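You operate a simulated robot arm through the tools that you are given. There is no shell and no other tool. Be economical: measure what you need, move in short steps, check, and stop when the job is done.

You are at the controls of a simulated two-armed robot. One attempt, no reset.

TASK
Pick up the blue jug with one hand, pass it to the other hand and put it on the heater bench top. Set down upright: blue jug.

The check looks at the end state, three seconds after you hand in, the way a careful person would. Anything else that was tipped, shoved, dropped, spilled or broken makes it a failure.

THE ROBOT
Two 6-joint arms with two-finger grippers on one trunk, on a base that drives. Base frame: it is fixed to the floor where the robot stands at the start and does not move with it; the origin is under the middle of the robot, x ahead of it, y to its left, z up; the surface under the hand at the start is at about z = 700. Readings come in mm, rad, newtons and seconds.
The left shoulder is at the start at [70, 148, 1377], the right one opposite. With the tool pointing down near the work surface each hand reaches from about 300 to 580 mm from the robot's upright axis, wherever it stands, measured 20 degrees to its own side. Places, roughly: heater bench top [-3100, -2400, 800]. Payload 2.45 kg a hand.
The TCP of each hand is the grasp point between the finger pads, 30 mm short of the fingertips. In the tool frame z runs along the fingers and y along their closing line. The gripper opens to 106 mm. The gripper's body begins 79 mm behind the TCP.
Orientation is that of the tool frame in the base frame, as a unit quaternion [w, x, y, z]. With the fingers straight down and closing along the base's y, the tool's x points along the base's -x, its y along +y and its z along -z.

THE INTERFACE
- The arms move only by the tool apply_moves. It takes "left_targets", "right_targets" or both (then of equal length, played together; a hand with none holds still); each is a list of rows, each an object (a shift or turn left out is 0, a gripper value left out holds the last) with "angular": the turn, a rotation vector about the tool's x, y, z in units of 8 degrees (1.0 is 8 degrees), a list of three; "dp": the shift along the tool's x, y, z in units of 20 mm (1.0 is 20 mm), a list of three; "grip": the closure in counts, from 0 (fully open) to 255 (shut). In form: [{"angular": [rx, ry, rz], "dp": [dx, dy, dz], "grip": grip}, ...]. A call has 1 to 20 rows; each row shifts and turns the commanded pose from where the row before left it, along the tool's axes as they then stand. A call with a number of a shift or a turn outside -1 to 1 is refused whole. A row lasts 0.2 s, in which the tool goes at most 50 mm and 0.15 rad; a call with a longer step from one row to the next is refused whole, and so is a gripper value outside its range. A pose out of reach is approached as far as the arm can. The call stops where the force on the tool passes 40 N (or 10 N more than at its start, if that is more) or the arm is blocked; 0.2 s more then pass. Each finger travels about 72 mm/s and halts on what it meets, pressing with about 42 N; the grip force reading is that of the motor and also rises with nothing between the fingers. The clock runs only during rows and for 0.2 s after the last one: add rows that do not move to give the fingers time. The reply holds the time, the measured pose of the TCP, the force on the tool along the base axes, the opening and the grip force, in the units named above and with some noise, with the torque about the TCP (base axes, N m) and any sound that the robot's microphone picked up, and new pictures: "show" is both (left out), scene, wrist or none (wrist: the cameras of the hands that moved).
- Cameras (640 x 400 px; columns grow to the right, rows downward): "scene" is now at [117.9, -9, 1581.5]; the picture's right is [-0.23, -0.97, 0.00], its down [-0.82, 0.20, -0.54] and it looks along [0.52, -0.12, -0.84] (base axes); focal length 280 px, centre (320, 200). "left" rides on the left gripper at [76, 2, -106] in its tool frame; the picture's right is [-0.02, 1.00, 0.00], its down [-0.78, -0.02, -0.62] and it looks along [-0.62, -0.01, 0.78] (tool axes); focal length 247 px, centre (320, 200). "right" rides on the right gripper at [76, -2, -106] in its tool frame; the picture's right is [0.02, 1.00, 0.00], its down [-0.78, 0.02, -0.62] and it looks along [-0.62, 0.01, 0.78] (tool axes); focal length 247 px, centre (320, 200). There is no depth. A picture from a camera that has moved, and an enlarged one, comes with that camera's place and axes in the base frame and with its lens. The place of the scene camera against the robot may be out by one fixed shift of up to 12 mm in any direction.
- move_column(by): slides the trunk up (or, below 0, down) by that many mm; the arms and the scene camera ride with it, the base frame stays. It gives what a move gives, with no picture.
- roll_base(legs): drives the robot by 1 to 6 legs, each [ahead, left, turn to the left] in mm, mm and rad, along the robot's own axes; the way and the turn of a leg run together, so that a leg with both is an arc; at most 1500 mm and 3.142 rad a leg. The arms and the cameras ride along, it lands a little off, and it stops where it bumps. It gives what a move gives, and a new picture of the scene camera.
- turn_head(pan, tilt): turns the head with the scene camera to pan (to the left, within 1.501 rad either way) and tilt (down, from -0.506 to 1.204), counted from straight ahead of the robot. It gives what a move gives, and a new picture of the scene camera.
- enlarge(camera, box): a new picture of the part [left, top, right, bottom] of that camera's present view, enlarged. The clock stands still meanwhile.
- close_job(): hands the job in; it is judged then, once.

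Work in short steps. Places have to be worked out from the pictures, the camera data and where the tool is seen: move nearer, look again, correct. Check each grasp and each placing, and mend what went wrong. You have 120 turns and 260 pictures in all, those below and enlarged ones among them. Open the grippers and draw the arms clear of the work before you hand the job in, unless the task says otherwise; then end with one line.

The tools are called after ">>>" as name(argument=value, ...) on one line, values as JSON. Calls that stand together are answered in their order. apply_moves: Moves the arms, as the interface text tells. Its arguments: {"type":"object","properties":{"left_targets":{"type":"array","items":{"type":"object","properties":{"angular":{"type":"array","items":{"type":"number"}},"dp":{"type":"array","items":{"type":"number"}},"grip":{"type":"number"}}}},"right_targets":{"type":"array","items":{"type":"object","properties":{"angular":{"type":"array","items":{"type":"number"}},"dp":{"type":"array","items":{"type":"number"}},"grip":{"type":"number"}}}},"show":{"type":"string","enum":["both","scene","wrist","none"]}},"required":[]} The other tools are called the same way: move_column (by) slides the trunk up or down; roll_base (legs) drives the base; turn_head (pan, tilt) turns the head that bears the scene camera; enlarge (camera, box) takes an enlarged picture of a part of a camera's view; close_job () hands the job in.

At the start:

```text
t: 0.0
left_ee_pos: [592.0, 103.4, 1004.5]
left_tcp_rot: [0.0, -0.001, 1.0, 0.0]
left_ft_force: [0.1, -0.1, -0.3]
left_wrist_torque: [0.01, -0.02, -0.03]
left_opening: 105.7
left_grasp_force: 0.0
right_ee_pos: [499.5, -339.1, 963.3]
right_tcp_rot: [0.0, 0.0, 1.0, 0.0]
right_ft_force: [0.9, -0.1, 0.3]
right_wrist_torque: [-0.01, -0.02, 0.01]
right_opening: 105.9
right_grasp_force: 0.1
trunk travel left (down, up): [-850.0, 90.0]
robot x, y, heading: [0.5, 2.4, 0.001]
head pan, tilt: [-0.236, 1.005]
```

scene: 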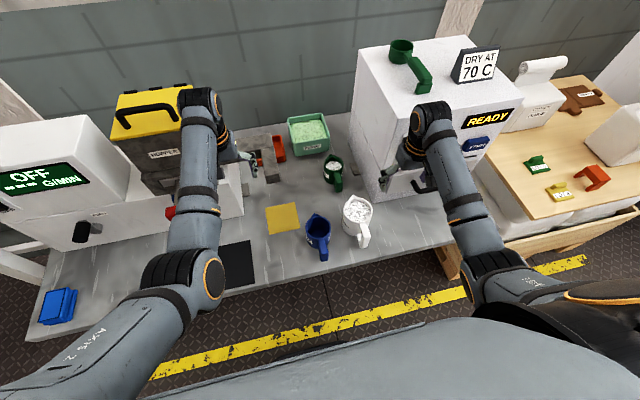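
right: 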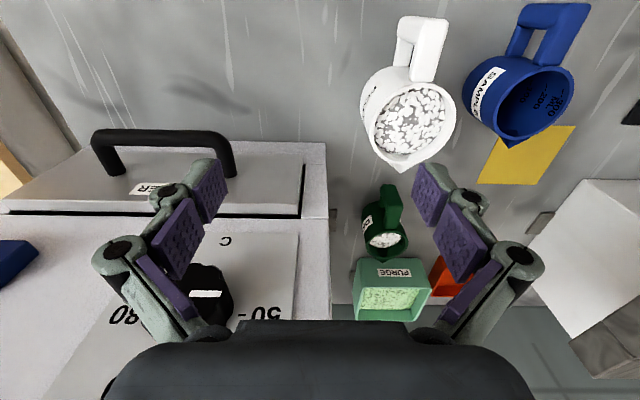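
left: 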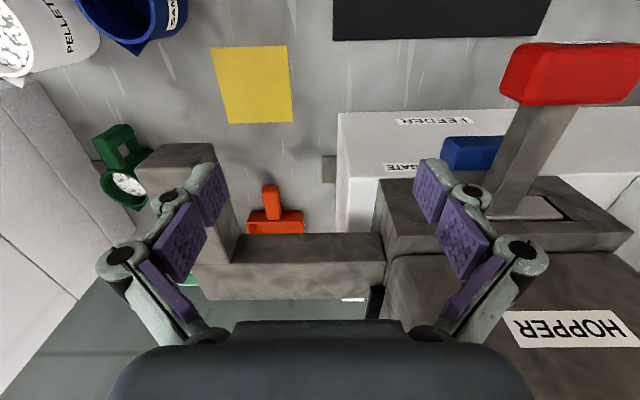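

I'll take a closer look at the blue jug and its neighbours before moving.

>>> enlarge(camera="scene", box=[260, 170, 400, 270])

>>> enlarge(camera="right", box=[320, 0, 640, 200])

```text
4.00 times, centred on (330, 220) of scene
camera zoom: at [117.9, -9.0, 1581.5], right [-0.23, -0.97, 0.0], down [-0.82, 0.2, -0.54], along [0.52, -0.12, -0.84], focal length 1122 px, centre (280, 120)
```

zoom: 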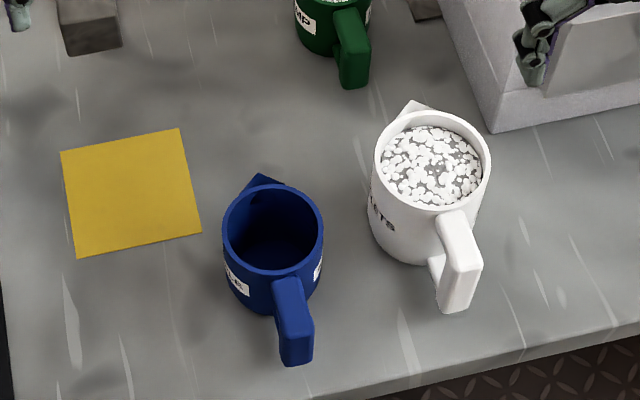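

```text
2.00 times, centred on (480, 100) of right
camera zoom: at [423.2, -342.2, 1068.5], right [-0.02, 1.0, 0.0], down [0.78, 0.02, 0.62], along [0.62, 0.01, -0.78], focal length 494 px, centre (0, 400)
```

zoom: 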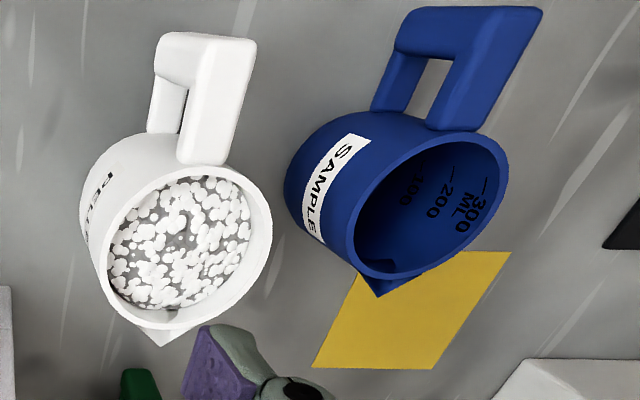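

The blue jug looks empty, rim centre near (507, -91, 780), about 79 mm wide, with its handle pointing toward me (-x) at about x 440. Plan: the right hand takes the handle, tilted forward, and the left hand later takes the body from above. First I bring the right hand over near the handle, still high.

>>> apply_moves(right_targets=[{"dp": [0.4, 0.95, 0.1]}, {"dp": [0.4, 0.95, 0.1]}, {"dp": [0.4, 0.95, 0.1]}, {"dp": [0.4, 0.95, 0.1]}, {"dp": [0.4, 0.95, 0.1]}, {"dp": [0.4, 0.95, 0.1]}, {"dp": [0.4, 0.95, 0.1]}, {"dp": [0.4, 0.95, 0.1]}, {"dp": [0.4, 0.95, 0.1]}, {"dp": [0.4, 0.95, 0.1]}, {"dp": [0.4, 0.95, 0.1]}, {"dp": [0.4, 0.95, 0.1]}, {"dp": [0.4, 0.95, 0.1]}, {"angular": [0, -0.88, 0]}, {"angular": [0, -0.88, 0]}, {"angular": [0, -0.88, 0]}, {"angular": [0, -0.88, 0]}, {"angular": [0, -0.88, 0]}])

```text
t: 2.5
left_ee_pos: [591.4, 103.8, 1004.6]
left_tcp_rot: [0.0, 0.0, 1.0, -0.001]
left_ft_force: [-0.1, -0.9, 0.5]
left_wrist_torque: [-0.02, -0.02, 0.01]
left_opening: 106.1
left_grasp_force: 0.0
right_ee_pos: [416.2, -210.0, 937.6]
right_tcp_rot: [0.008, -0.001, 0.996, -0.092]
right_ft_force: [0.1, -0.4, -0.1]
right_wrist_torque: [0.03, -0.01, 0.01]
right_opening: 105.9
right_grasp_force: 0.1
right hand out of reach, approached as far as the arm can: row 12
trunk travel left (down, up): [-850.0, 90.0]
robot x, y, heading: [1.7, -1.2, -0.003]
head pan, tilt: [-0.236, 1.005]
stopped in row 12 (right hand): the arm was blocked; the commanded pose is now the measured one
camera scene: at [117.2, -8.9, 1581.6], right [-0.23, -0.97, 0.0], down [-0.82, 0.2, -0.54], along [0.52, -0.12, -0.84], focal length 280 px, centre (320, 200)
camera right: at [339.2, -194.3, 1039.6], right [-0.02, 0.98, -0.18], down [0.77, 0.13, 0.62], along [0.63, -0.13, -0.76], focal length 247 px, centre (320, 200)
```

scene: 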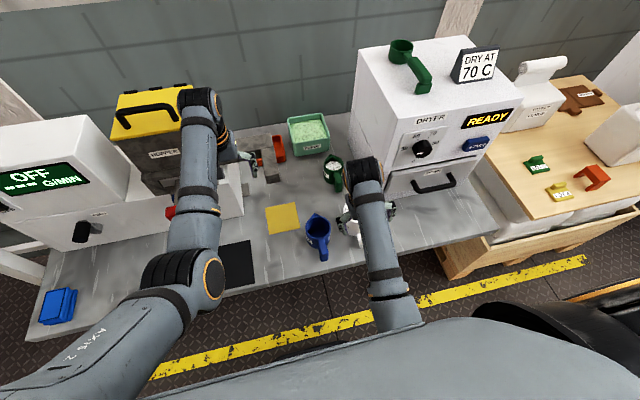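
right: 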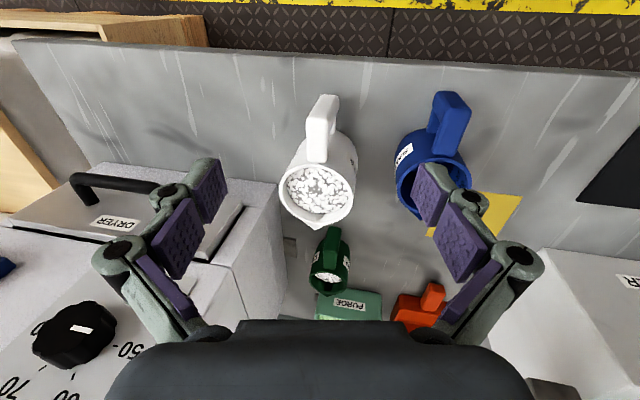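

The right hand ran out of inward reach, so the jug needs to be further out and to the right of the robot. I'll right the right hand and back it off, and lift and retract the left hand so I can reposition the base.

>>> apply_moves(right_targets=[{"dp": [0, -1, -0.5], "angular": [-0.66, 0, 0]}, {"dp": [0, -1, -0.5], "angular": [-0.66, 0, 0]}, {"dp": [-1, -0.5, -0.5]}, {"dp": [-1, 0, -0.5]}, {"dp": [-1, 0, -0.5]}, {}], left_targets=[{"dp": [0.5, 0, -1]}, {"dp": [1, 0, -1]}, {"dp": [1, 0, -1]}, {"dp": [1, 0, -1]}, {"dp": [1, 0, -1]}, {}], show="none")

>>> roll_base(legs=[[-110, 0, 0], [0, 90, 0]])

```text
t: 4.1
left_ee_pos: [554.2, 130.2, 1056.9]
left_tcp_rot: [0.016, -0.022, 0.999, 0.037]
left_ft_force: [0.4, -0.3, -0.2]
left_wrist_torque: [-0.01, 0.0, -0.01]
left_opening: 106.0
left_grasp_force: 0.0
left hand out of reach, approached as far as the arm can: row 3, 4, 5
right_ee_pos: [476.5, -257.1, 993.9]
right_tcp_rot: [0.007, -0.002, 1.0, 0.0]
right_ft_force: [-0.6, -0.9, 0.7]
right_wrist_torque: [-0.01, -0.04, 0.01]
right_opening: 106.3
right_grasp_force: 0.2
trunk travel left (down, up): [-850.0, 90.0]
robot x, y, heading: [5.2, 1.3, -0.004]
head pan, tilt: [-0.236, 1.005]
stopped in row 6 (left hand): the arm was blocked; the commanded pose is now the measured one
```

```text
t: 6.0
left_ee_pos: [442.5, 220.2, 1056.3]
left_tcp_rot: [0.015, -0.023, 0.999, 0.037]
left_ft_force: [-0.9, 0.2, -0.1]
left_wrist_torque: [0.04, -0.01, -0.01]
left_opening: 106.2
left_grasp_force: 0.2
right_ee_pos: [366.9, -167.0, 993.9]
right_tcp_rot: [0.007, -0.002, 1.0, 0.0]
right_ft_force: [0.0, -1.2, 0.7]
right_wrist_torque: [-0.01, -0.01, 0.01]
right_opening: 106.0
right_grasp_force: 0.0
trunk travel left (down, up): [-850.0, 90.0]
robot x, y, heading: [-105.8, 89.6, 0.0]
head pan, tilt: [-0.236, 1.005]
camera scene: at [6.6, 78.7, 1581.5], right [-0.23, -0.97, 0.0], down [-0.82, 0.2, -0.54], along [0.52, -0.12, -0.84], focal length 280 px, centre (320, 200)
```

scene: 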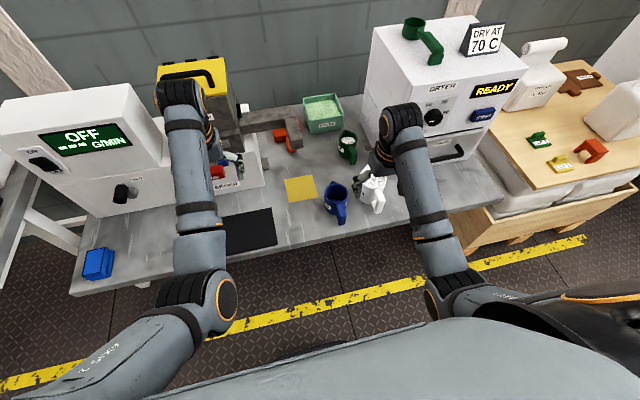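

The robot is at (-106, 90) and the jug is comfortably inside the right hand's zone. I move the right hand behind and above the handle and pitch it about 35° forward.

>>> apply_moves(right_targets=[{"dp": [-0.6, 0.92, 0.5]}, {"dp": [-0.6, 0.92, 0.5]}, {"dp": [-0.6, 0.92, 0.5]}, {"dp": [-0.6, 0.92, 0.5]}, {"angular": [0, -0.88, 0]}, {"angular": [0, -0.88, 0]}, {"angular": [0, -0.88, 0]}, {"angular": [0, -0.88, 0]}, {"angular": [0, -0.88, 0]}, {}])

```text
t: 8.2
left_ee_pos: [444.0, 222.2, 1054.9]
left_tcp_rot: [0.015, -0.024, 0.999, 0.038]
left_ft_force: [0.2, 0.3, 0.0]
left_wrist_torque: [0.0, 0.03, -0.01]
left_opening: 105.9
left_grasp_force: 0.1
right_ee_pos: [416.0, -91.8, 954.3]
right_tcp_rot: [0.309, -0.002, 0.951, 0.001]
right_ft_force: [-0.3, -0.3, 0.6]
right_wrist_torque: [0.0, 0.01, 0.0]
right_opening: 106.2
right_grasp_force: 0.0
trunk travel left (down, up): [-850.0, 90.0]
robot x, y, heading: [-111.3, 91.0, 0.001]
head pan, tilt: [-0.236, 1.005]
camera scene: at [8.6, 81.4, 1581.4], right [-0.23, -0.97, 0.0], down [-0.82, 0.2, -0.54], along [0.52, -0.12, -0.84], focal length 280 px, centre (320, 200)
camera right: at [291.7, -95.6, 993.7], right [-0.02, 1.0, -0.01], down [0.27, 0.02, 0.96], along [0.96, 0.02, -0.27], focal length 247 px, centre (320, 200)
```

scene: 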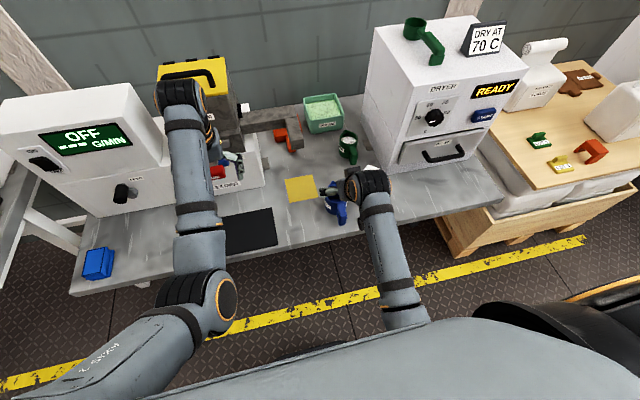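
right: 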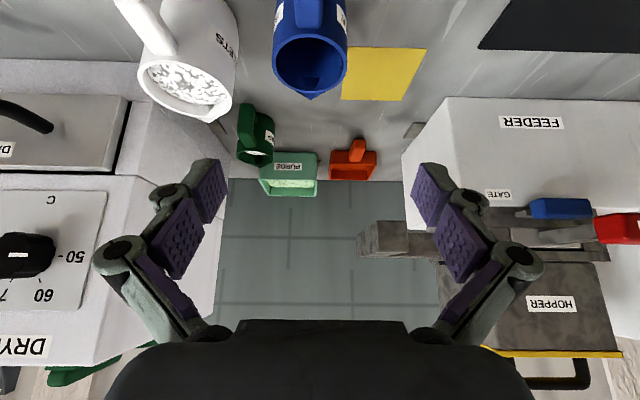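

Checking the lateral alignment with the handle.

>>> enlarge(camera="right", box=[230, 0, 390, 100])

```text
4.00 times, centred on (310, 50) of right
camera zoom: at [291.7, -95.6, 993.7], right [-0.02, 1.0, -0.01], down [0.27, 0.02, 0.96], along [0.96, 0.02, -0.27], focal length 988 px, centre (360, 800)
```

zoom: 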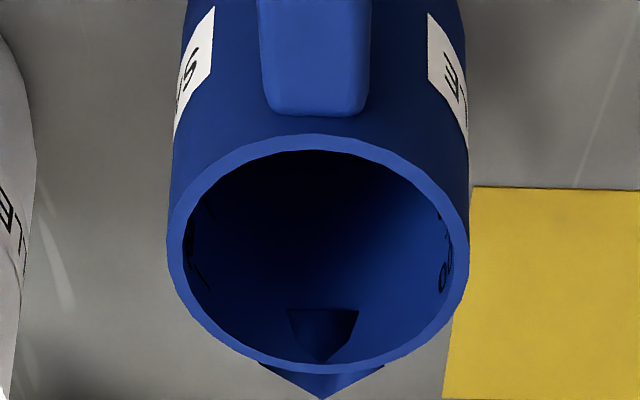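

The handle is about 24 mm wide, centred near y = -104. I lower toward it from behind with the gripper partly closed (~60 mm).

>>> apply_moves(right_targets=[{"dp": [0.77, -0.08, 0.8], "grip": 110}, {"dp": [0.77, -0.08, 0.8]}, {"dp": [0.77, -0.08, 0.8]}, {"dp": [0.77, -0.08, 0.8]}, {"dp": [0.77, -0.08, 0.8]}, {"dp": [0.77, -0.08, 0.8]}, {"dp": [0.77, -0.08, 0.8]}, {}])

```text
t: 10.0
left_ee_pos: [444.4, 224.5, 1054.6]
left_tcp_rot: [0.015, -0.023, 0.999, 0.037]
left_ft_force: [0.7, 0.4, -0.5]
left_wrist_torque: [-0.01, -0.01, 0.01]
left_opening: 106.2
left_grasp_force: 0.0
right_ee_pos: [395.9, -103.0, 801.7]
right_tcp_rot: [0.31, -0.002, 0.951, 0.0]
right_ft_force: [0.2, 1.5, 1.1]
right_wrist_torque: [-0.03, 0.04, 0.01]
right_opening: 60.2
right_grasp_force: 0.1
trunk travel left (down, up): [-850.0, 90.0]
robot x, y, heading: [-109.3, 92.0, -0.001]
head pan, tilt: [-0.236, 1.005]
camera scene: at [7.6, 81.6, 1581.5], right [-0.23, -0.97, 0.0], down [-0.82, 0.2, -0.54], along [0.52, -0.12, -0.84], focal length 280 px, centre (320, 200)
camera right: at [271.0, -106.6, 840.4], right [-0.02, 1.0, -0.01], down [0.27, 0.02, 0.96], along [0.96, 0.02, -0.27], focal length 247 px, centre (320, 200)
```

scene: 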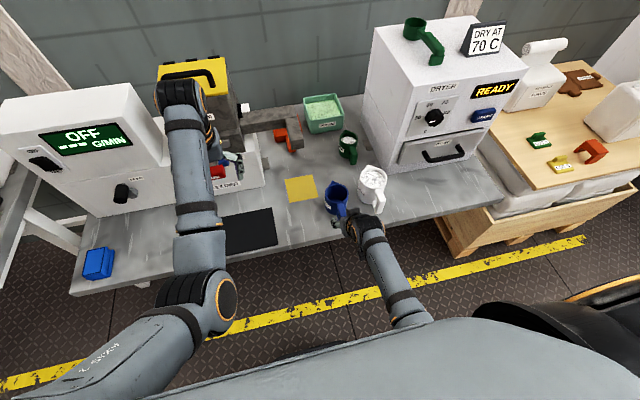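
right: 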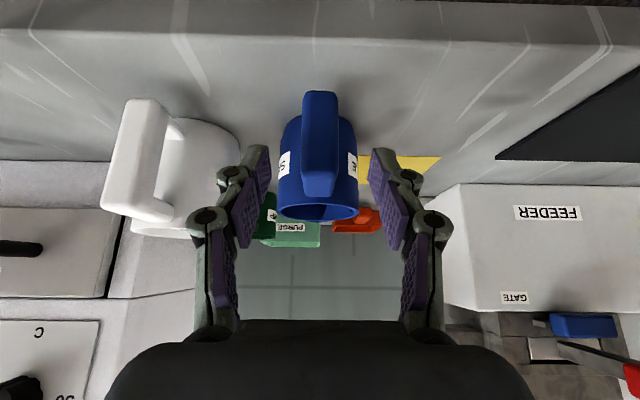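

The handle is well centred between the fingers. I advance about 58 mm along the finger axis so they straddle the outer bar.

>>> apply_moves(right_targets=[{"dp": [-0.06, 0, 0.72]}, {"dp": [-0.06, 0, 0.72]}, {"dp": [-0.06, 0, 0.72]}, {"dp": [-0.06, 0, 0.72]}, {}])

>>> enlarge(camera="right", box=[200, 50, 440, 200])

```text
t: 11.2
left_ee_pos: [443.6, 222.5, 1055.2]
left_tcp_rot: [0.016, -0.023, 0.999, 0.036]
left_ft_force: [-0.3, 1.6, 0.9]
left_wrist_torque: [0.01, 0.03, 0.01]
left_opening: 106.0
left_grasp_force: 0.2
right_ee_pos: [432.5, -103.2, 757.5]
right_tcp_rot: [0.31, -0.001, 0.951, 0.0]
right_ft_force: [-1.2, -0.5, 0.1]
right_wrist_torque: [0.0, 0.03, 0.03]
right_opening: 60.4
right_grasp_force: 0.0
trunk travel left (down, up): [-850.0, 90.0]
robot x, y, heading: [-111.2, 88.3, -0.001]
head pan, tilt: [-0.236, 1.005]
camera scene: at [7.3, 81.5, 1581.5], right [-0.23, -0.97, 0.0], down [-0.82, 0.2, -0.54], along [0.52, -0.12, -0.84], focal length 280 px, centre (320, 200)
camera right: at [308.0, -106.4, 796.7], right [-0.02, 1.0, -0.01], down [0.27, 0.02, 0.96], along [0.96, 0.02, -0.27], focal length 247 px, centre (320, 200)
```

scene: 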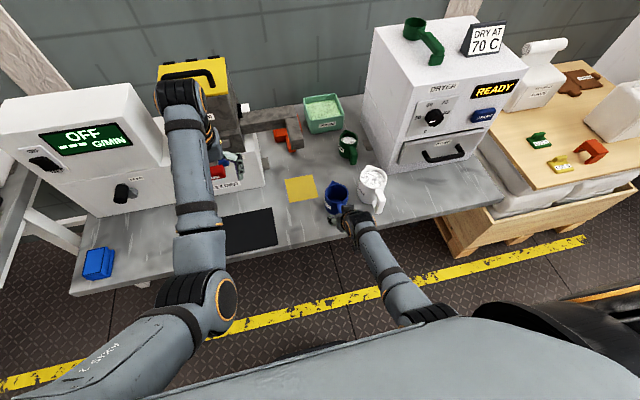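
right: 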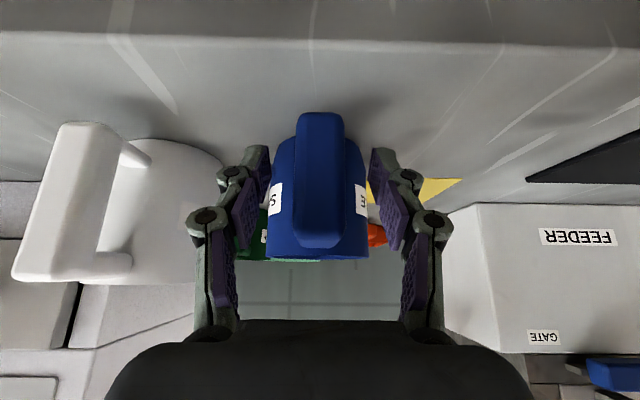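

```text
2.67 times, centred on (320, 125) of right
camera zoom: at [308.0, -106.4, 796.7], right [-0.02, 1.0, -0.01], down [0.27, 0.02, 0.96], along [0.96, 0.02, -0.27], focal length 659 px, centre (320, 400)
```

zoom: 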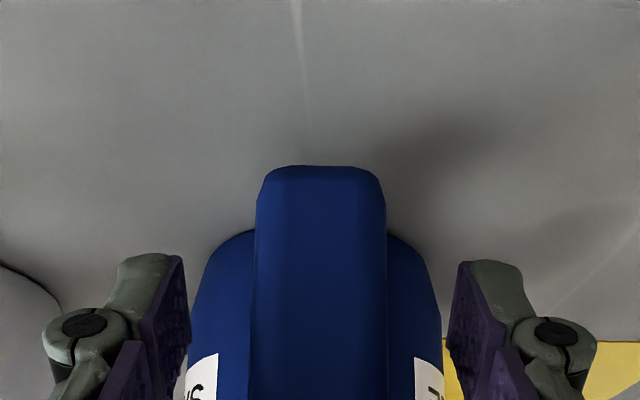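

The fingers straddle the outer bar of the handle and are centred. Closing.

>>> apply_moves(right_targets=[{"grip": 255}, {}, {}, {}, {}], show="wrist")

```text
t: 12.4
left_ee_pos: [444.0, 223.5, 1054.9]
left_tcp_rot: [0.016, -0.024, 0.999, 0.037]
left_ft_force: [1.0, -0.3, 0.2]
left_wrist_torque: [0.02, -0.03, -0.03]
left_opening: 106.2
left_grasp_force: 0.0
right_ee_pos: [432.0, -102.9, 757.1]
right_tcp_rot: [0.309, -0.001, 0.951, 0.001]
right_ft_force: [0.0, 0.1, -0.1]
right_wrist_torque: [0.0, 0.04, -0.01]
right_opening: 24.2
right_grasp_force: 42.1
trunk travel left (down, up): [-850.0, 90.0]
robot x, y, heading: [-112.2, 89.7, 0.003]
head pan, tilt: [-0.236, 1.005]
camera right: at [307.9, -106.5, 796.6], right [-0.02, 1.0, -0.01], down [0.27, 0.02, 0.96], along [0.96, 0.02, -0.27], focal length 247 px, centre (320, 200)
```

right: 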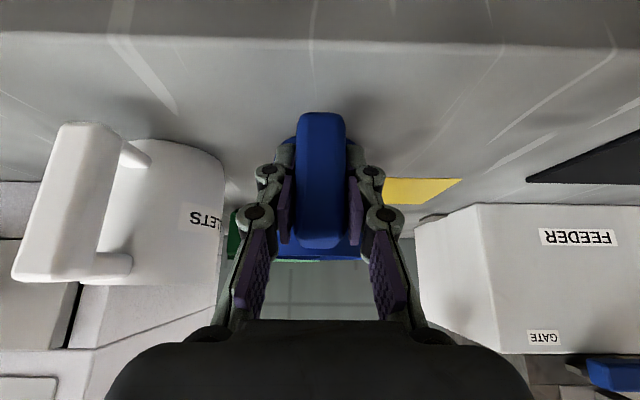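

Gripped at 24.2 mm with full force. I lift 100 mm straight up.

>>> apply_moves(right_targets=[{"dp": [-0.29, 0, -0.4]}, {"dp": [-0.588, 0, -0.809]}, {"dp": [-0.588, 0, -0.809]}, {"dp": [-0.588, 0, -0.809]}, {"dp": [-0.588, 0, -0.809]}, {"dp": [-0.29, 0, -0.4]}, {}])

```text
t: 14.0
left_ee_pos: [444.4, 222.4, 1054.6]
left_tcp_rot: [0.015, -0.023, 0.999, 0.037]
left_ft_force: [0.3, 0.7, 0.1]
left_wrist_torque: [-0.03, 0.02, -0.01]
left_opening: 106.0
left_grasp_force: 0.0
right_ee_pos: [432.1, -102.3, 856.5]
right_tcp_rot: [0.309, -0.001, 0.951, 0.0]
right_ft_force: [0.4, -0.2, 0.3]
right_wrist_torque: [0.0, 0.04, 0.03]
right_opening: 24.3
right_grasp_force: 42.0
trunk travel left (down, up): [-850.0, 90.0]
robot x, y, heading: [-109.7, 89.8, 0.0]
head pan, tilt: [-0.236, 1.005]
camera scene: at [7.9, 81.4, 1581.5], right [-0.23, -0.97, 0.0], down [-0.82, 0.2, -0.54], along [0.52, -0.12, -0.84], focal length 280 px, centre (320, 200)
camera right: at [307.7, -106.9, 896.1], right [-0.02, 1.0, -0.01], down [0.27, 0.02, 0.96], along [0.96, 0.02, -0.27], focal length 247 px, centre (320, 200)
```

scene: 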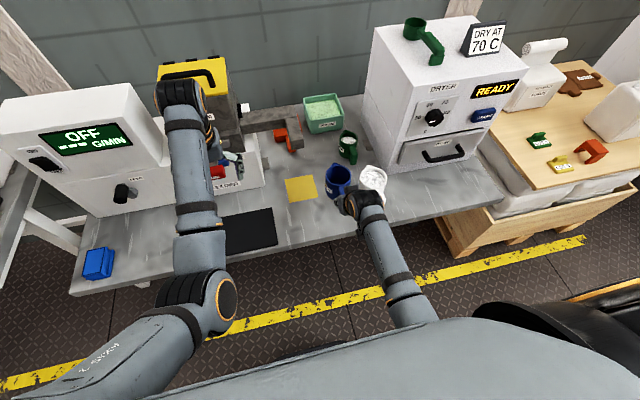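
right: 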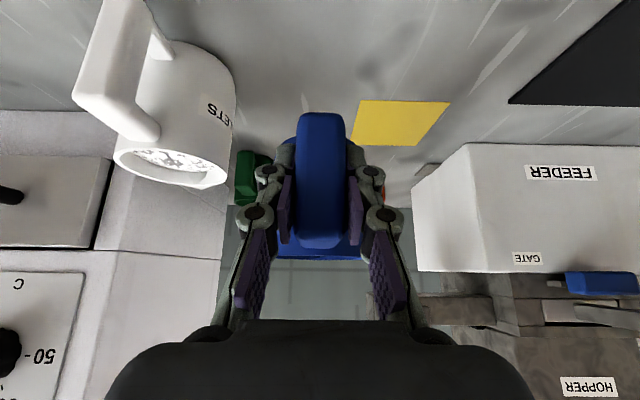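

The jug is held firmly and level. I back away from the bench for free space before the handover.

>>> roll_base(legs=[[-500, 0, 0]])

```text
t: 16.9
left_ee_pos: [-56.9, 222.7, 1055.0]
left_tcp_rot: [0.016, -0.022, 0.999, 0.037]
left_ft_force: [1.0, 0.2, 0.1]
left_wrist_torque: [-0.01, 0.05, 0.02]
left_opening: 106.0
left_grasp_force: 0.0
right_ee_pos: [-69.4, -103.3, 855.9]
right_tcp_rot: [0.309, -0.001, 0.951, 0.0]
right_ft_force: [-0.1, 0.1, -1.3]
right_wrist_torque: [0.02, 0.03, -0.01]
right_opening: 24.5
right_grasp_force: 41.7
trunk travel left (down, up): [-850.0, 90.0]
robot x, y, heading: [-612.6, 94.5, 0.001]
head pan, tilt: [-0.236, 1.005]
camera scene: at [-492.0, 81.6, 1581.4], right [-0.23, -0.97, 0.0], down [-0.82, 0.2, -0.54], along [0.52, -0.13, -0.84], focal length 280 px, centre (320, 200)
```

scene: 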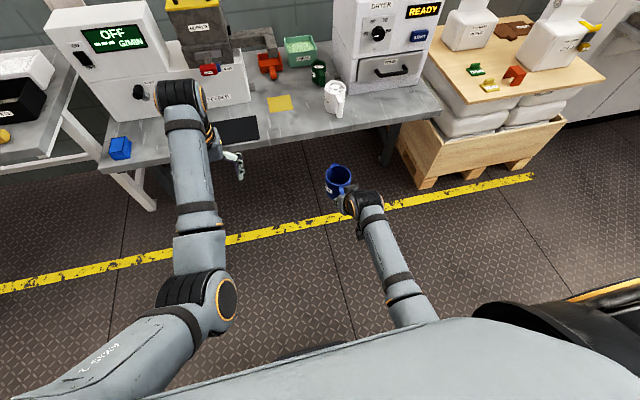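

Now clear of the bench. I bring the right hand to mid-front, lower it, and yaw it 30° left so the jug body is presented toward the left hand.

>>> apply_moves(right_targets=[{"dp": [0.57, 0.843, 0.257]}, {"dp": [0.57, 0.843, 0.257]}, {"dp": [0.57, 0.843, 0.257]}, {"dp": [0.57, 0.843, 0.257]}, {"dp": [0.57, 0.843, 0.257]}, {"dp": [0.57, 0.843, 0.257]}, {"dp": [0.57, 0.843, 0.257]}, {"angular": [-0.551, 0, -0.758]}, {"angular": [-0.551, 0, -0.758]}, {"angular": [-0.551, 0, -0.758]}, {"angular": [-0.551, 0, -0.758]}, {}])

```text
t: 19.5
left_ee_pos: [-56.6, 223.1, 1055.4]
left_tcp_rot: [0.016, -0.022, 0.999, 0.038]
left_ft_force: [0.1, 0.8, 0.3]
left_wrist_torque: [0.01, 0.01, -0.03]
left_opening: 106.0
left_grasp_force: 0.1
right_ee_pos: [-113.1, 16.7, 781.0]
right_tcp_rot: [0.299, -0.247, 0.918, 0.081]
right_ft_force: [0.0, 0.4, -0.8]
right_wrist_torque: [-0.02, 0.05, 0.0]
right_opening: 24.5
right_grasp_force: 41.7
trunk travel left (down, up): [-850.0, 90.0]
robot x, y, heading: [-611.9, 91.3, -0.004]
head pan, tilt: [-0.236, 1.005]
camera scene: at [-493.3, 81.5, 1581.5], right [-0.23, -0.97, 0.0], down [-0.82, 0.2, -0.54], along [0.52, -0.13, -0.84], focal length 280 px, centre (320, 200)
camera right: at [-219.3, -49.6, 820.5], right [-0.52, 0.86, -0.01], down [0.22, 0.15, 0.96], along [0.83, 0.5, -0.27], focal length 247 px, centre (320, 200)
```

scene: 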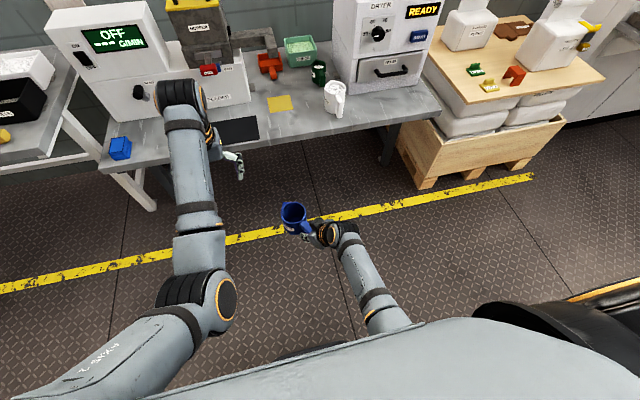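
right: 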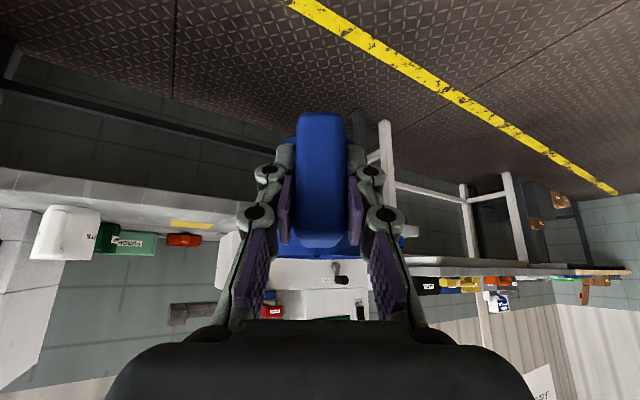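

The jug is at about (-47, 55) with its rim at about z 804. Next I level the left hand, lower it beside and above the jug, and yaw it 30° to match.

>>> apply_moves(left_targets=[{"angular": [0.53, 0.23, 0], "dp": [-0.06, -0.4, 0.9]}, {"dp": [-0.06, -0.4, 0.9]}, {"dp": [-0.06, -0.4, 0.9]}, {"dp": [-0.06, -0.4, 0.9]}, {"dp": [-0.06, -0.4, 0.9]}, {"dp": [-0.06, -0.4, 0.9]}, {"angular": [0, 0, -0.86]}, {"angular": [0, 0, -0.86]}, {"angular": [0, 0, -0.86]}, {"angular": [0, 0, -0.86]}, {}])

```text
t: 21.9
left_ee_pos: [-45.2, 181.2, 945.5]
left_tcp_rot: [0.002, -0.262, 0.965, 0.002]
left_ft_force: [-0.2, 0.0, 0.8]
left_wrist_torque: [-0.03, 0.0, -0.02]
left_opening: 106.0
left_grasp_force: 0.1
right_ee_pos: [-114.3, 14.6, 781.3]
right_tcp_rot: [0.298, -0.248, 0.918, 0.081]
right_ft_force: [0.3, -0.6, -0.4]
right_wrist_torque: [-0.02, 0.0, -0.01]
right_opening: 24.2
right_grasp_force: 42.0
trunk travel left (down, up): [-850.0, 90.0]
robot x, y, heading: [-614.5, 94.3, -0.002]
head pan, tilt: [-0.236, 1.005]
camera scene: at [-493.1, 81.6, 1581.5], right [-0.23, -0.97, 0.0], down [-0.82, 0.2, -0.54], along [0.52, -0.13, -0.84], focal length 280 px, centre (320, 200)
camera left: at [-112.3, 144.0, 1051.7], right [-0.49, 0.87, 0.0], down [0.68, 0.38, 0.63], along [0.54, 0.31, -0.78], focal length 247 px, centre (320, 200)
```

scene: 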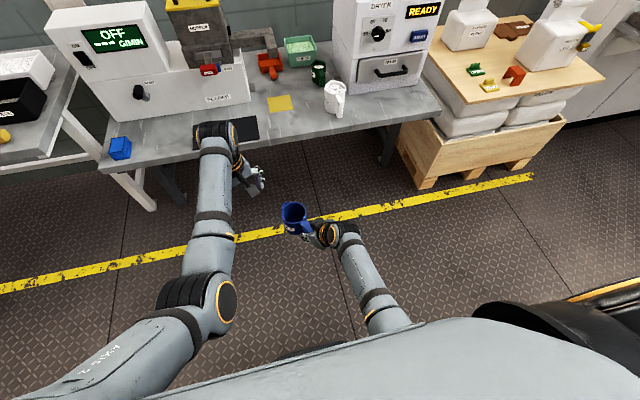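
left: 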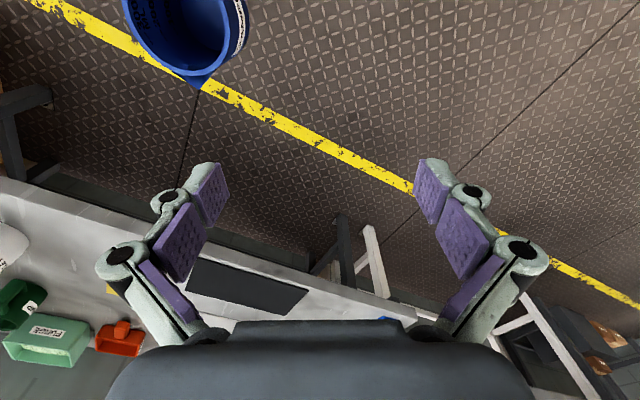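

The left camera confirms the jug centre at about (-47, 54). I move the left hand directly above it at z ~920.

>>> apply_moves(left_targets=[{"dp": [0.466, -0.779, 0.18]}, {"dp": [0.466, -0.779, 0.18]}, {"dp": [0.466, -0.779, 0.18]}, {"dp": [0.466, -0.779, 0.18]}, {"dp": [0.466, -0.779, 0.18]}, {"dp": [0.466, -0.779, 0.18]}, {"dp": [0.466, -0.779, 0.18]}, {}])

```text
t: 23.7
left_ee_pos: [-23.6, 80.1, 909.0]
left_tcp_rot: [0.001, -0.268, 0.963, 0.006]
left_ft_force: [-0.4, 0.1, -0.3]
left_wrist_torque: [0.0, 0.02, -0.02]
left_opening: 106.1
left_grasp_force: 0.0
left hand out of reach, approached as far as the arm can: row 5, 6, 7
right_ee_pos: [-112.7, 15.2, 781.0]
right_tcp_rot: [0.299, -0.247, 0.918, 0.08]
right_ft_force: [0.4, 0.9, -1.1]
right_wrist_torque: [-0.01, 0.0, 0.02]
right_opening: 24.4
right_grasp_force: 42.1
trunk travel left (down, up): [-850.0, 90.0]
robot x, y, heading: [-608.2, 91.8, -0.002]
head pan, tilt: [-0.236, 1.005]
camera scene: at [-493.4, 81.9, 1581.5], right [-0.23, -0.97, 0.0], down [-0.82, 0.2, -0.54], along [0.52, -0.13, -0.84], focal length 280 px, centre (320, 200)
camera left: at [-89.5, 41.2, 1013.7], right [-0.5, 0.87, 0.01], down [0.68, 0.38, 0.63], along [0.54, 0.32, -0.78], focal length 247 px, centre (320, 200)
```

scene: 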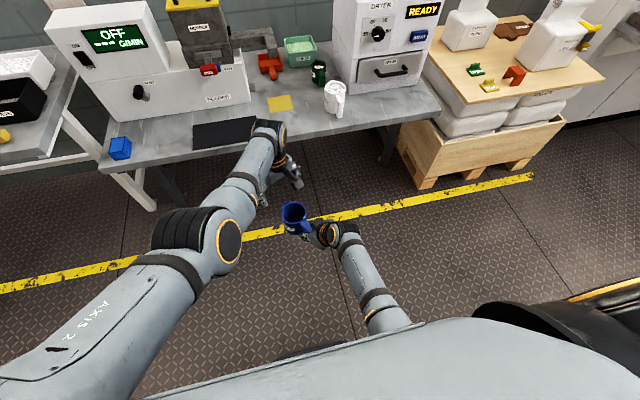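
left: 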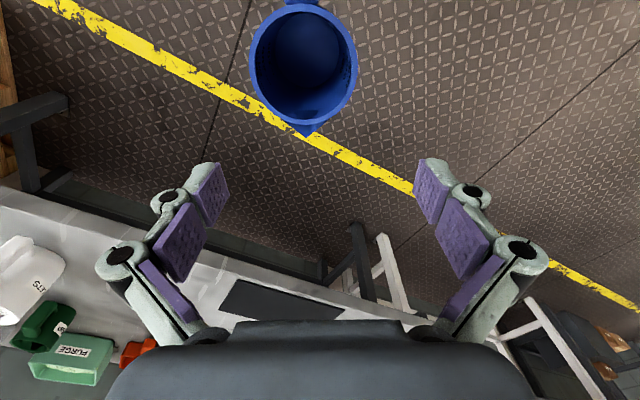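

The left arm can't reach that far across, so I shift the jug about 65 mm left with the right hand and move the left hand back to above it.

>>> apply_moves(left_targets=[{"dp": [-0.1, 0.45, -0.11]}, {"dp": [-0.1, 0.45, -0.11]}, {"dp": [-0.1, 0.45, -0.11]}, {"dp": [-0.1, 0.45, -0.11]}, {"dp": [-0.1, 0.45, -0.11]}, {}], right_targets=[{"dp": [-0.333, 0.513, 0.242]}, {"dp": [-0.333, 0.513, 0.242]}, {"dp": [-0.333, 0.513, 0.242]}, {"dp": [-0.333, 0.513, 0.242]}, {"dp": [-0.333, 0.513, 0.242]}, {}])

```text
t: 25.3
left_ee_pos: [-20.5, 153.0, 928.3]
left_tcp_rot: [0.021, -0.278, 0.96, 0.021]
left_ft_force: [-0.5, -0.1, 0.6]
left_wrist_torque: [-0.01, 0.01, -0.02]
left_opening: 105.8
left_grasp_force: 0.1
right_ee_pos: [-111.2, 8.5, 755.6]
right_tcp_rot: [0.278, -0.262, 0.924, 0.029]
right_ft_force: [0.2, -0.1, -0.6]
right_wrist_torque: [-0.02, 0.03, -0.01]
right_opening: 24.6
right_grasp_force: 42.1
trunk travel left (down, up): [-850.0, 90.0]
robot x, y, heading: [-611.4, 92.9, -0.0]
head pan, tilt: [-0.236, 1.005]
stopped in row 6 (left hand): the arm was blocked; the commanded pose is now the measured one
camera scene: at [-492.9, 82.0, 1581.5], right [-0.23, -0.97, 0.0], down [-0.82, 0.2, -0.54], along [0.52, -0.13, -0.84], focal length 280 px, centre (320, 200)
camera right: at [-217.0, -51.3, 803.1], right [-0.51, 0.85, -0.1], down [0.24, 0.26, 0.94], along [0.82, 0.46, -0.33], focal length 247 px, centre (320, 200)
camera left: at [-89.9, 108.1, 1029.4], right [-0.52, 0.86, 0.03], down [0.65, 0.37, 0.66], along [0.55, 0.36, -0.75], focal length 247 px, centre (320, 200)
```

scene: 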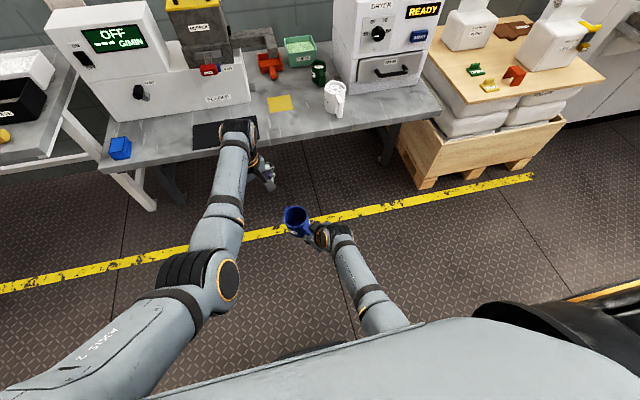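
right: 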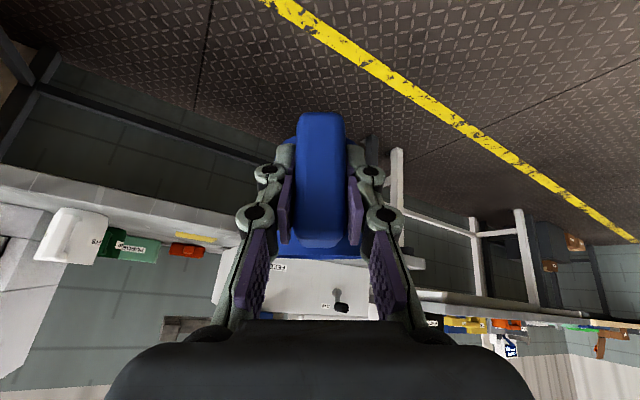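
left: 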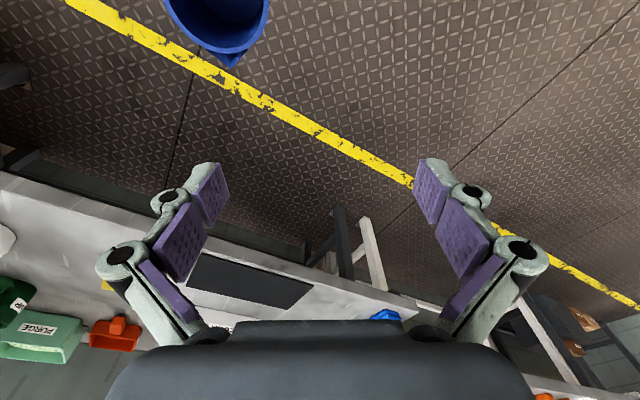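

Both arms run into inward limits. A facing handover is better: the right hand points left with the jug, and the left hand points right and down, tilted. First I back both hands off toward their own sides.

>>> apply_moves(left_targets=[{"dp": [-0.2, 0.35, 0]}, {"dp": [-0.2, 0.35, 0]}, {"dp": [-0.2, 0.35, 0]}, {"dp": [-0.2, 0.35, 0]}, {"dp": [-0.2, 0.35, 0]}, {}], right_targets=[{"dp": [0.333, -0.513, -0.242]}, {"dp": [0.333, -0.513, -0.242]}, {"dp": [0.333, -0.513, -0.242]}, {"dp": [0.333, -0.513, -0.242]}, {"dp": [0.333, -0.513, -0.242]}, {}], show="none")

```text
t: 26.7
left_ee_pos: [-24.8, 187.7, 928.3]
left_tcp_rot: [0.019, -0.277, 0.961, 0.018]
left_ft_force: [0.6, -0.2, 0.5]
left_wrist_torque: [0.03, 0.03, 0.0]
left_opening: 105.9
left_grasp_force: 0.1
right_ee_pos: [-121.4, -54.3, 763.7]
right_tcp_rot: [0.279, -0.262, 0.924, 0.03]
right_ft_force: [0.7, -0.4, -1.2]
right_wrist_torque: [-0.03, 0.02, -0.03]
right_opening: 24.3
right_grasp_force: 42.1
trunk travel left (down, up): [-850.0, 90.0]
robot x, y, heading: [-612.0, 91.4, -0.004]
head pan, tilt: [-0.236, 1.005]
```

Now I yaw the right hand to about 80° left (36° down tilt) so the jug points toward the left side.

>>> apply_moves(right_targets=[{"angular": [-0.571, -0.104, -0.688]}, {"angular": [-0.571, -0.104, -0.688]}, {"angular": [-0.571, -0.104, -0.688]}, {"angular": [-0.571, -0.104, -0.688]}, {"angular": [-0.571, -0.104, -0.688]}, {"angular": [-0.571, -0.104, -0.688]}, {"angular": [-0.571, -0.104, -0.688]}, {}], show="scene")

```text
t: 28.5
left_ee_pos: [-25.2, 186.5, 928.7]
left_tcp_rot: [0.018, -0.277, 0.961, 0.018]
left_ft_force: [-0.4, 0.3, -0.2]
left_wrist_torque: [0.0, 0.01, -0.03]
left_opening: 106.1
left_grasp_force: 0.1
right_ee_pos: [-122.2, -54.6, 762.8]
right_tcp_rot: [0.237, -0.612, 0.728, 0.201]
right_ft_force: [0.0, 0.1, -0.6]
right_wrist_torque: [-0.02, -0.03, -0.03]
right_opening: 24.3
right_grasp_force: 41.9
trunk travel left (down, up): [-850.0, 90.0]
robot x, y, heading: [-610.2, 94.6, -0.002]
head pan, tilt: [-0.236, 1.005]
camera scene: at [-493.5, 81.7, 1581.5], right [-0.23, -0.97, 0.0], down [-0.82, 0.2, -0.54], along [0.52, -0.13, -0.84], focal length 280 px, centre (320, 200)
```

scene: 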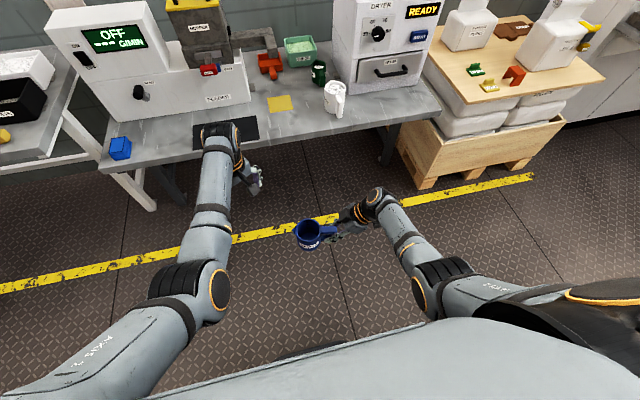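

The right pose was reached cleanly. Next I shift the jug 70 mm left, and swing the left hand into the mirror pose (pointing right and down 36° off vertical) well to the left.

>>> apply_moves(left_targets=[{"dp": [0.14, 0.9, 0.35]}, {"dp": [0.14, 0.9, 0.35]}, {"dp": [0.14, 0.9, 0.35]}, {"dp": [0.14, 0.9, 0.35]}, {"angular": [0.324, -0.164, 0.909]}, {"angular": [0.324, -0.164, 0.909]}, {"angular": [0.324, -0.164, 0.909]}, {"angular": [0.324, -0.164, 0.909]}, {"angular": [0.324, -0.164, 0.909]}, {"angular": [0.324, -0.164, 0.909]}, {"angular": [0.324, -0.164, 0.909]}, {"angular": [0.324, -0.164, 0.909]}, {"angular": [0.324, -0.164, 0.909]}, {"angular": [0.324, -0.164, 0.909]}, {"angular": [0.324, -0.164, 0.909]}, {"angular": [0.324, -0.164, 0.909]}, {"angular": [0.324, -0.164, 0.909]}, {"angular": [0.324, -0.164, 0.909]}, {"angular": [0.324, -0.164, 0.909]}, {"angular": [0.324, -0.164, 0.909]}], right_targets=[{"dp": [-0.845, 0.152, 0.305]}, {"dp": [-0.845, 0.152, 0.305]}, {"dp": [-0.845, 0.152, 0.305]}, {"dp": [-0.845, 0.152, 0.305]}, {}, {}, {}, {}, {}, {}, {}, {}, {}, {}, {}, {}, {}, {}, {}, {}])

```text
t: 32.7
left_ee_pos: [-71.6, 243.3, 902.2]
left_tcp_rot: [0.219, 0.673, 0.672, -0.218]
left_ft_force: [0.1, -0.4, 0.4]
left_wrist_torque: [-0.01, -0.03, -0.02]
left_opening: 106.1
left_grasp_force: 0.0
right_ee_pos: [-118.8, 15.2, 781.5]
right_tcp_rot: [0.236, -0.611, 0.729, 0.2]
right_ft_force: [0.7, 0.3, -1.9]
right_wrist_torque: [-0.03, 0.04, -0.04]
right_opening: 24.7
right_grasp_force: 41.8
trunk travel left (down, up): [-850.0, 90.0]
robot x, y, heading: [-609.9, 89.3, -0.0]
head pan, tilt: [-0.236, 1.005]
camera scene: at [-492.5, 81.7, 1581.4], right [-0.23, -0.97, 0.0], down [-0.82, 0.2, -0.54], along [0.52, -0.13, -0.84], focal length 280 px, centre (320, 200)
camera right: at [-139.8, -108.3, 822.4], right [-0.99, 0.16, -0.01], down [0.03, 0.27, 0.96], along [0.15, 0.95, -0.27], focal length 247 px, centre (320, 200)
camera left: at [-70.2, 368.4, 942.7], right [1.0, -0.02, 0.01], down [-0.02, -0.27, 0.96], along [-0.02, -0.96, -0.27], focal length 247 px, centre (320, 200)
```

scene: 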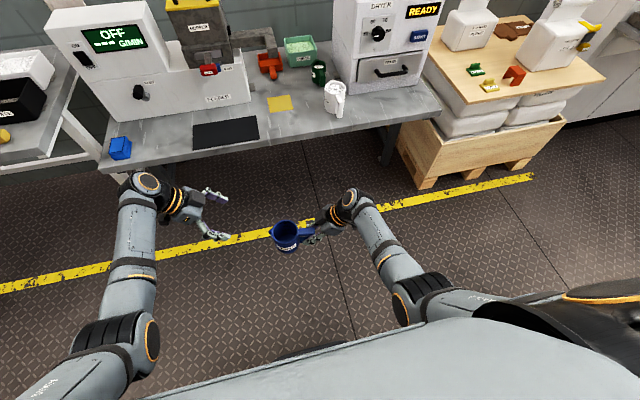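
right: 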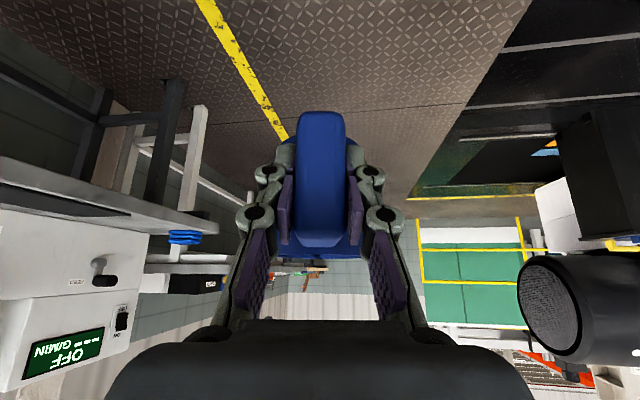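
left: 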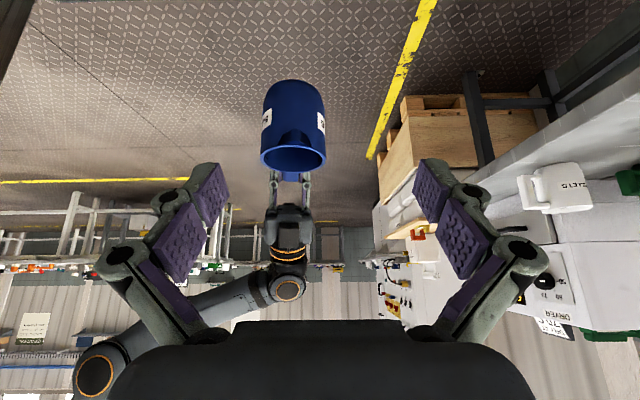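

Now the two hands face each other, with the jug near (-109, 84) and rim at z ~804. I bring the left hand to a pre-grasp point 80 mm back along its approach axis.

>>> apply_moves(left_targets=[{"dp": [-0.386, -0.267, 0.83]}, {"dp": [-0.386, -0.267, 0.83]}, {"dp": [-0.386, -0.267, 0.83]}, {"dp": [-0.386, -0.267, 0.83]}, {"dp": [-0.386, -0.267, 0.83]}, {"dp": [-0.386, -0.267, 0.83]}, {"dp": [-0.386, -0.267, 0.83]}, {}])

```text
t: 34.5
left_ee_pos: [-111.8, 131.2, 841.0]
left_tcp_rot: [0.217, 0.673, 0.672, -0.218]
left_ft_force: [-0.1, -0.2, -0.5]
left_wrist_torque: [0.06, 0.0, 0.0]
left_opening: 105.8
left_grasp_force: 0.0
right_ee_pos: [-120.6, 15.4, 782.2]
right_tcp_rot: [0.236, -0.611, 0.729, 0.199]
right_ft_force: [0.1, 0.2, -0.6]
right_wrist_torque: [-0.04, 0.03, 0.01]
right_opening: 24.3
right_grasp_force: 42.0
trunk travel left (down, up): [-850.0, 90.0]
robot x, y, heading: [-613.5, 89.5, -0.001]
head pan, tilt: [-0.236, 1.005]
camera scene: at [-493.0, 82.1, 1581.5], right [-0.23, -0.97, 0.0], down [-0.82, 0.2, -0.54], along [0.52, -0.13, -0.84], focal length 280 px, centre (320, 200)
camera left: at [-108.3, 256.5, 880.8], right [1.0, -0.02, 0.01], down [-0.02, -0.27, 0.96], along [-0.01, -0.96, -0.27], focal length 247 px, centre (320, 200)
```

scene: 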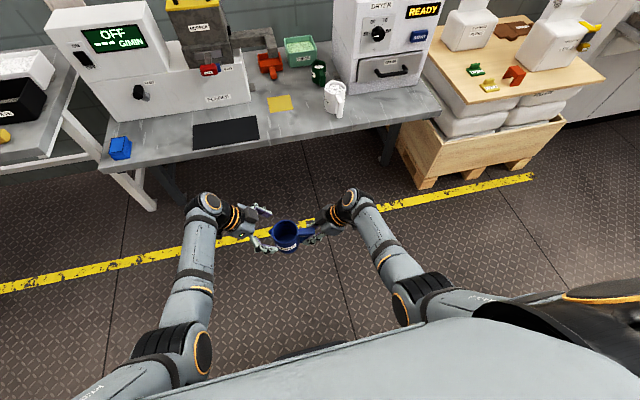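
left: 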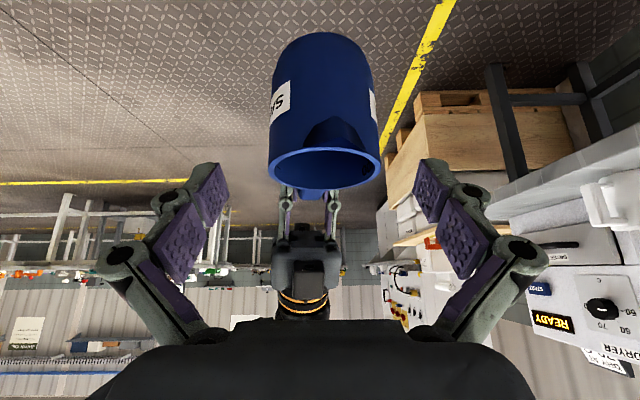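

The jug is centred between the left fingers (about 3 mm off). Advancing about 74 mm along the tool axis with a small lateral correction.

>>> apply_moves(left_targets=[{"dp": [0.05, 0.04, 0.74]}, {"dp": [0.05, 0.04, 0.74]}, {"dp": [0.05, 0.04, 0.74]}, {"dp": [0.05, 0.04, 0.74]}, {"dp": [0.05, 0.04, 0.74]}, {}])

>>> enlarge(camera="scene", box=[210, 170, 370, 270])

```text
t: 35.9
left_ee_pos: [-105.6, 91.8, 777.4]
left_tcp_rot: [0.217, 0.674, 0.672, -0.217]
left_ft_force: [-0.7, 0.2, -0.3]
left_wrist_torque: [0.01, -0.01, 0.03]
left_opening: 106.0
left_grasp_force: 0.1
right_ee_pos: [-120.2, 16.4, 782.7]
right_tcp_rot: [0.236, -0.611, 0.729, 0.199]
right_ft_force: [-0.4, 0.2, -0.7]
right_wrist_torque: [-0.03, -0.01, 0.02]
right_opening: 24.6
right_grasp_force: 42.0
trunk travel left (down, up): [-850.0, 90.0]
robot x, y, heading: [-611.0, 90.5, -0.0]
head pan, tilt: [-0.236, 1.005]
camera scene: at [-493.4, 81.8, 1581.5], right [-0.23, -0.97, 0.0], down [-0.82, 0.2, -0.54], along [0.52, -0.13, -0.84], focal length 280 px, centre (320, 200)
camera left: at [-104.4, 217.2, 818.4], right [1.0, -0.02, 0.01], down [-0.02, -0.27, 0.96], along [-0.01, -0.96, -0.27], focal length 247 px, centre (320, 200)
```

scene: 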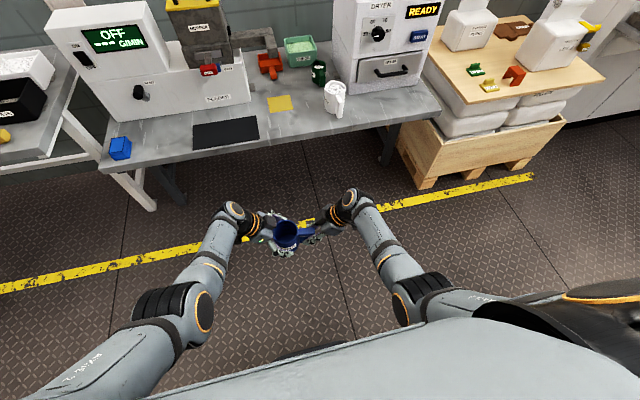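
left: 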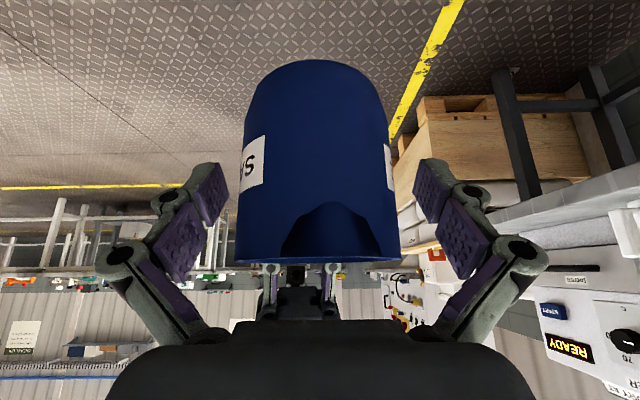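

```text
4.00 times, centred on (290, 220) of scene
camera zoom: at [-493.4, 81.8, 1581.5], right [-0.23, -0.97, 0.0], down [-0.82, 0.2, -0.54], along [0.52, -0.13, -0.84], focal length 1122 px, centre (440, 120)
```

zoom: 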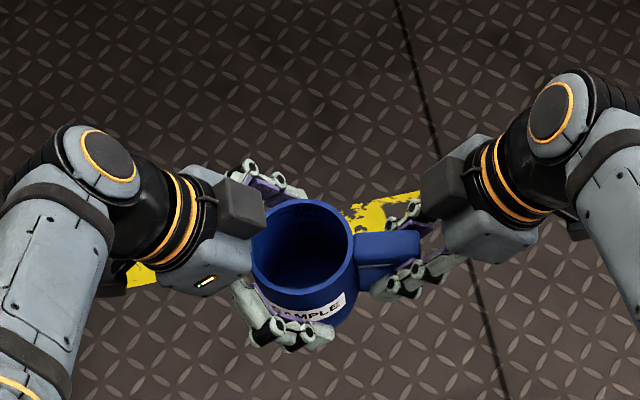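

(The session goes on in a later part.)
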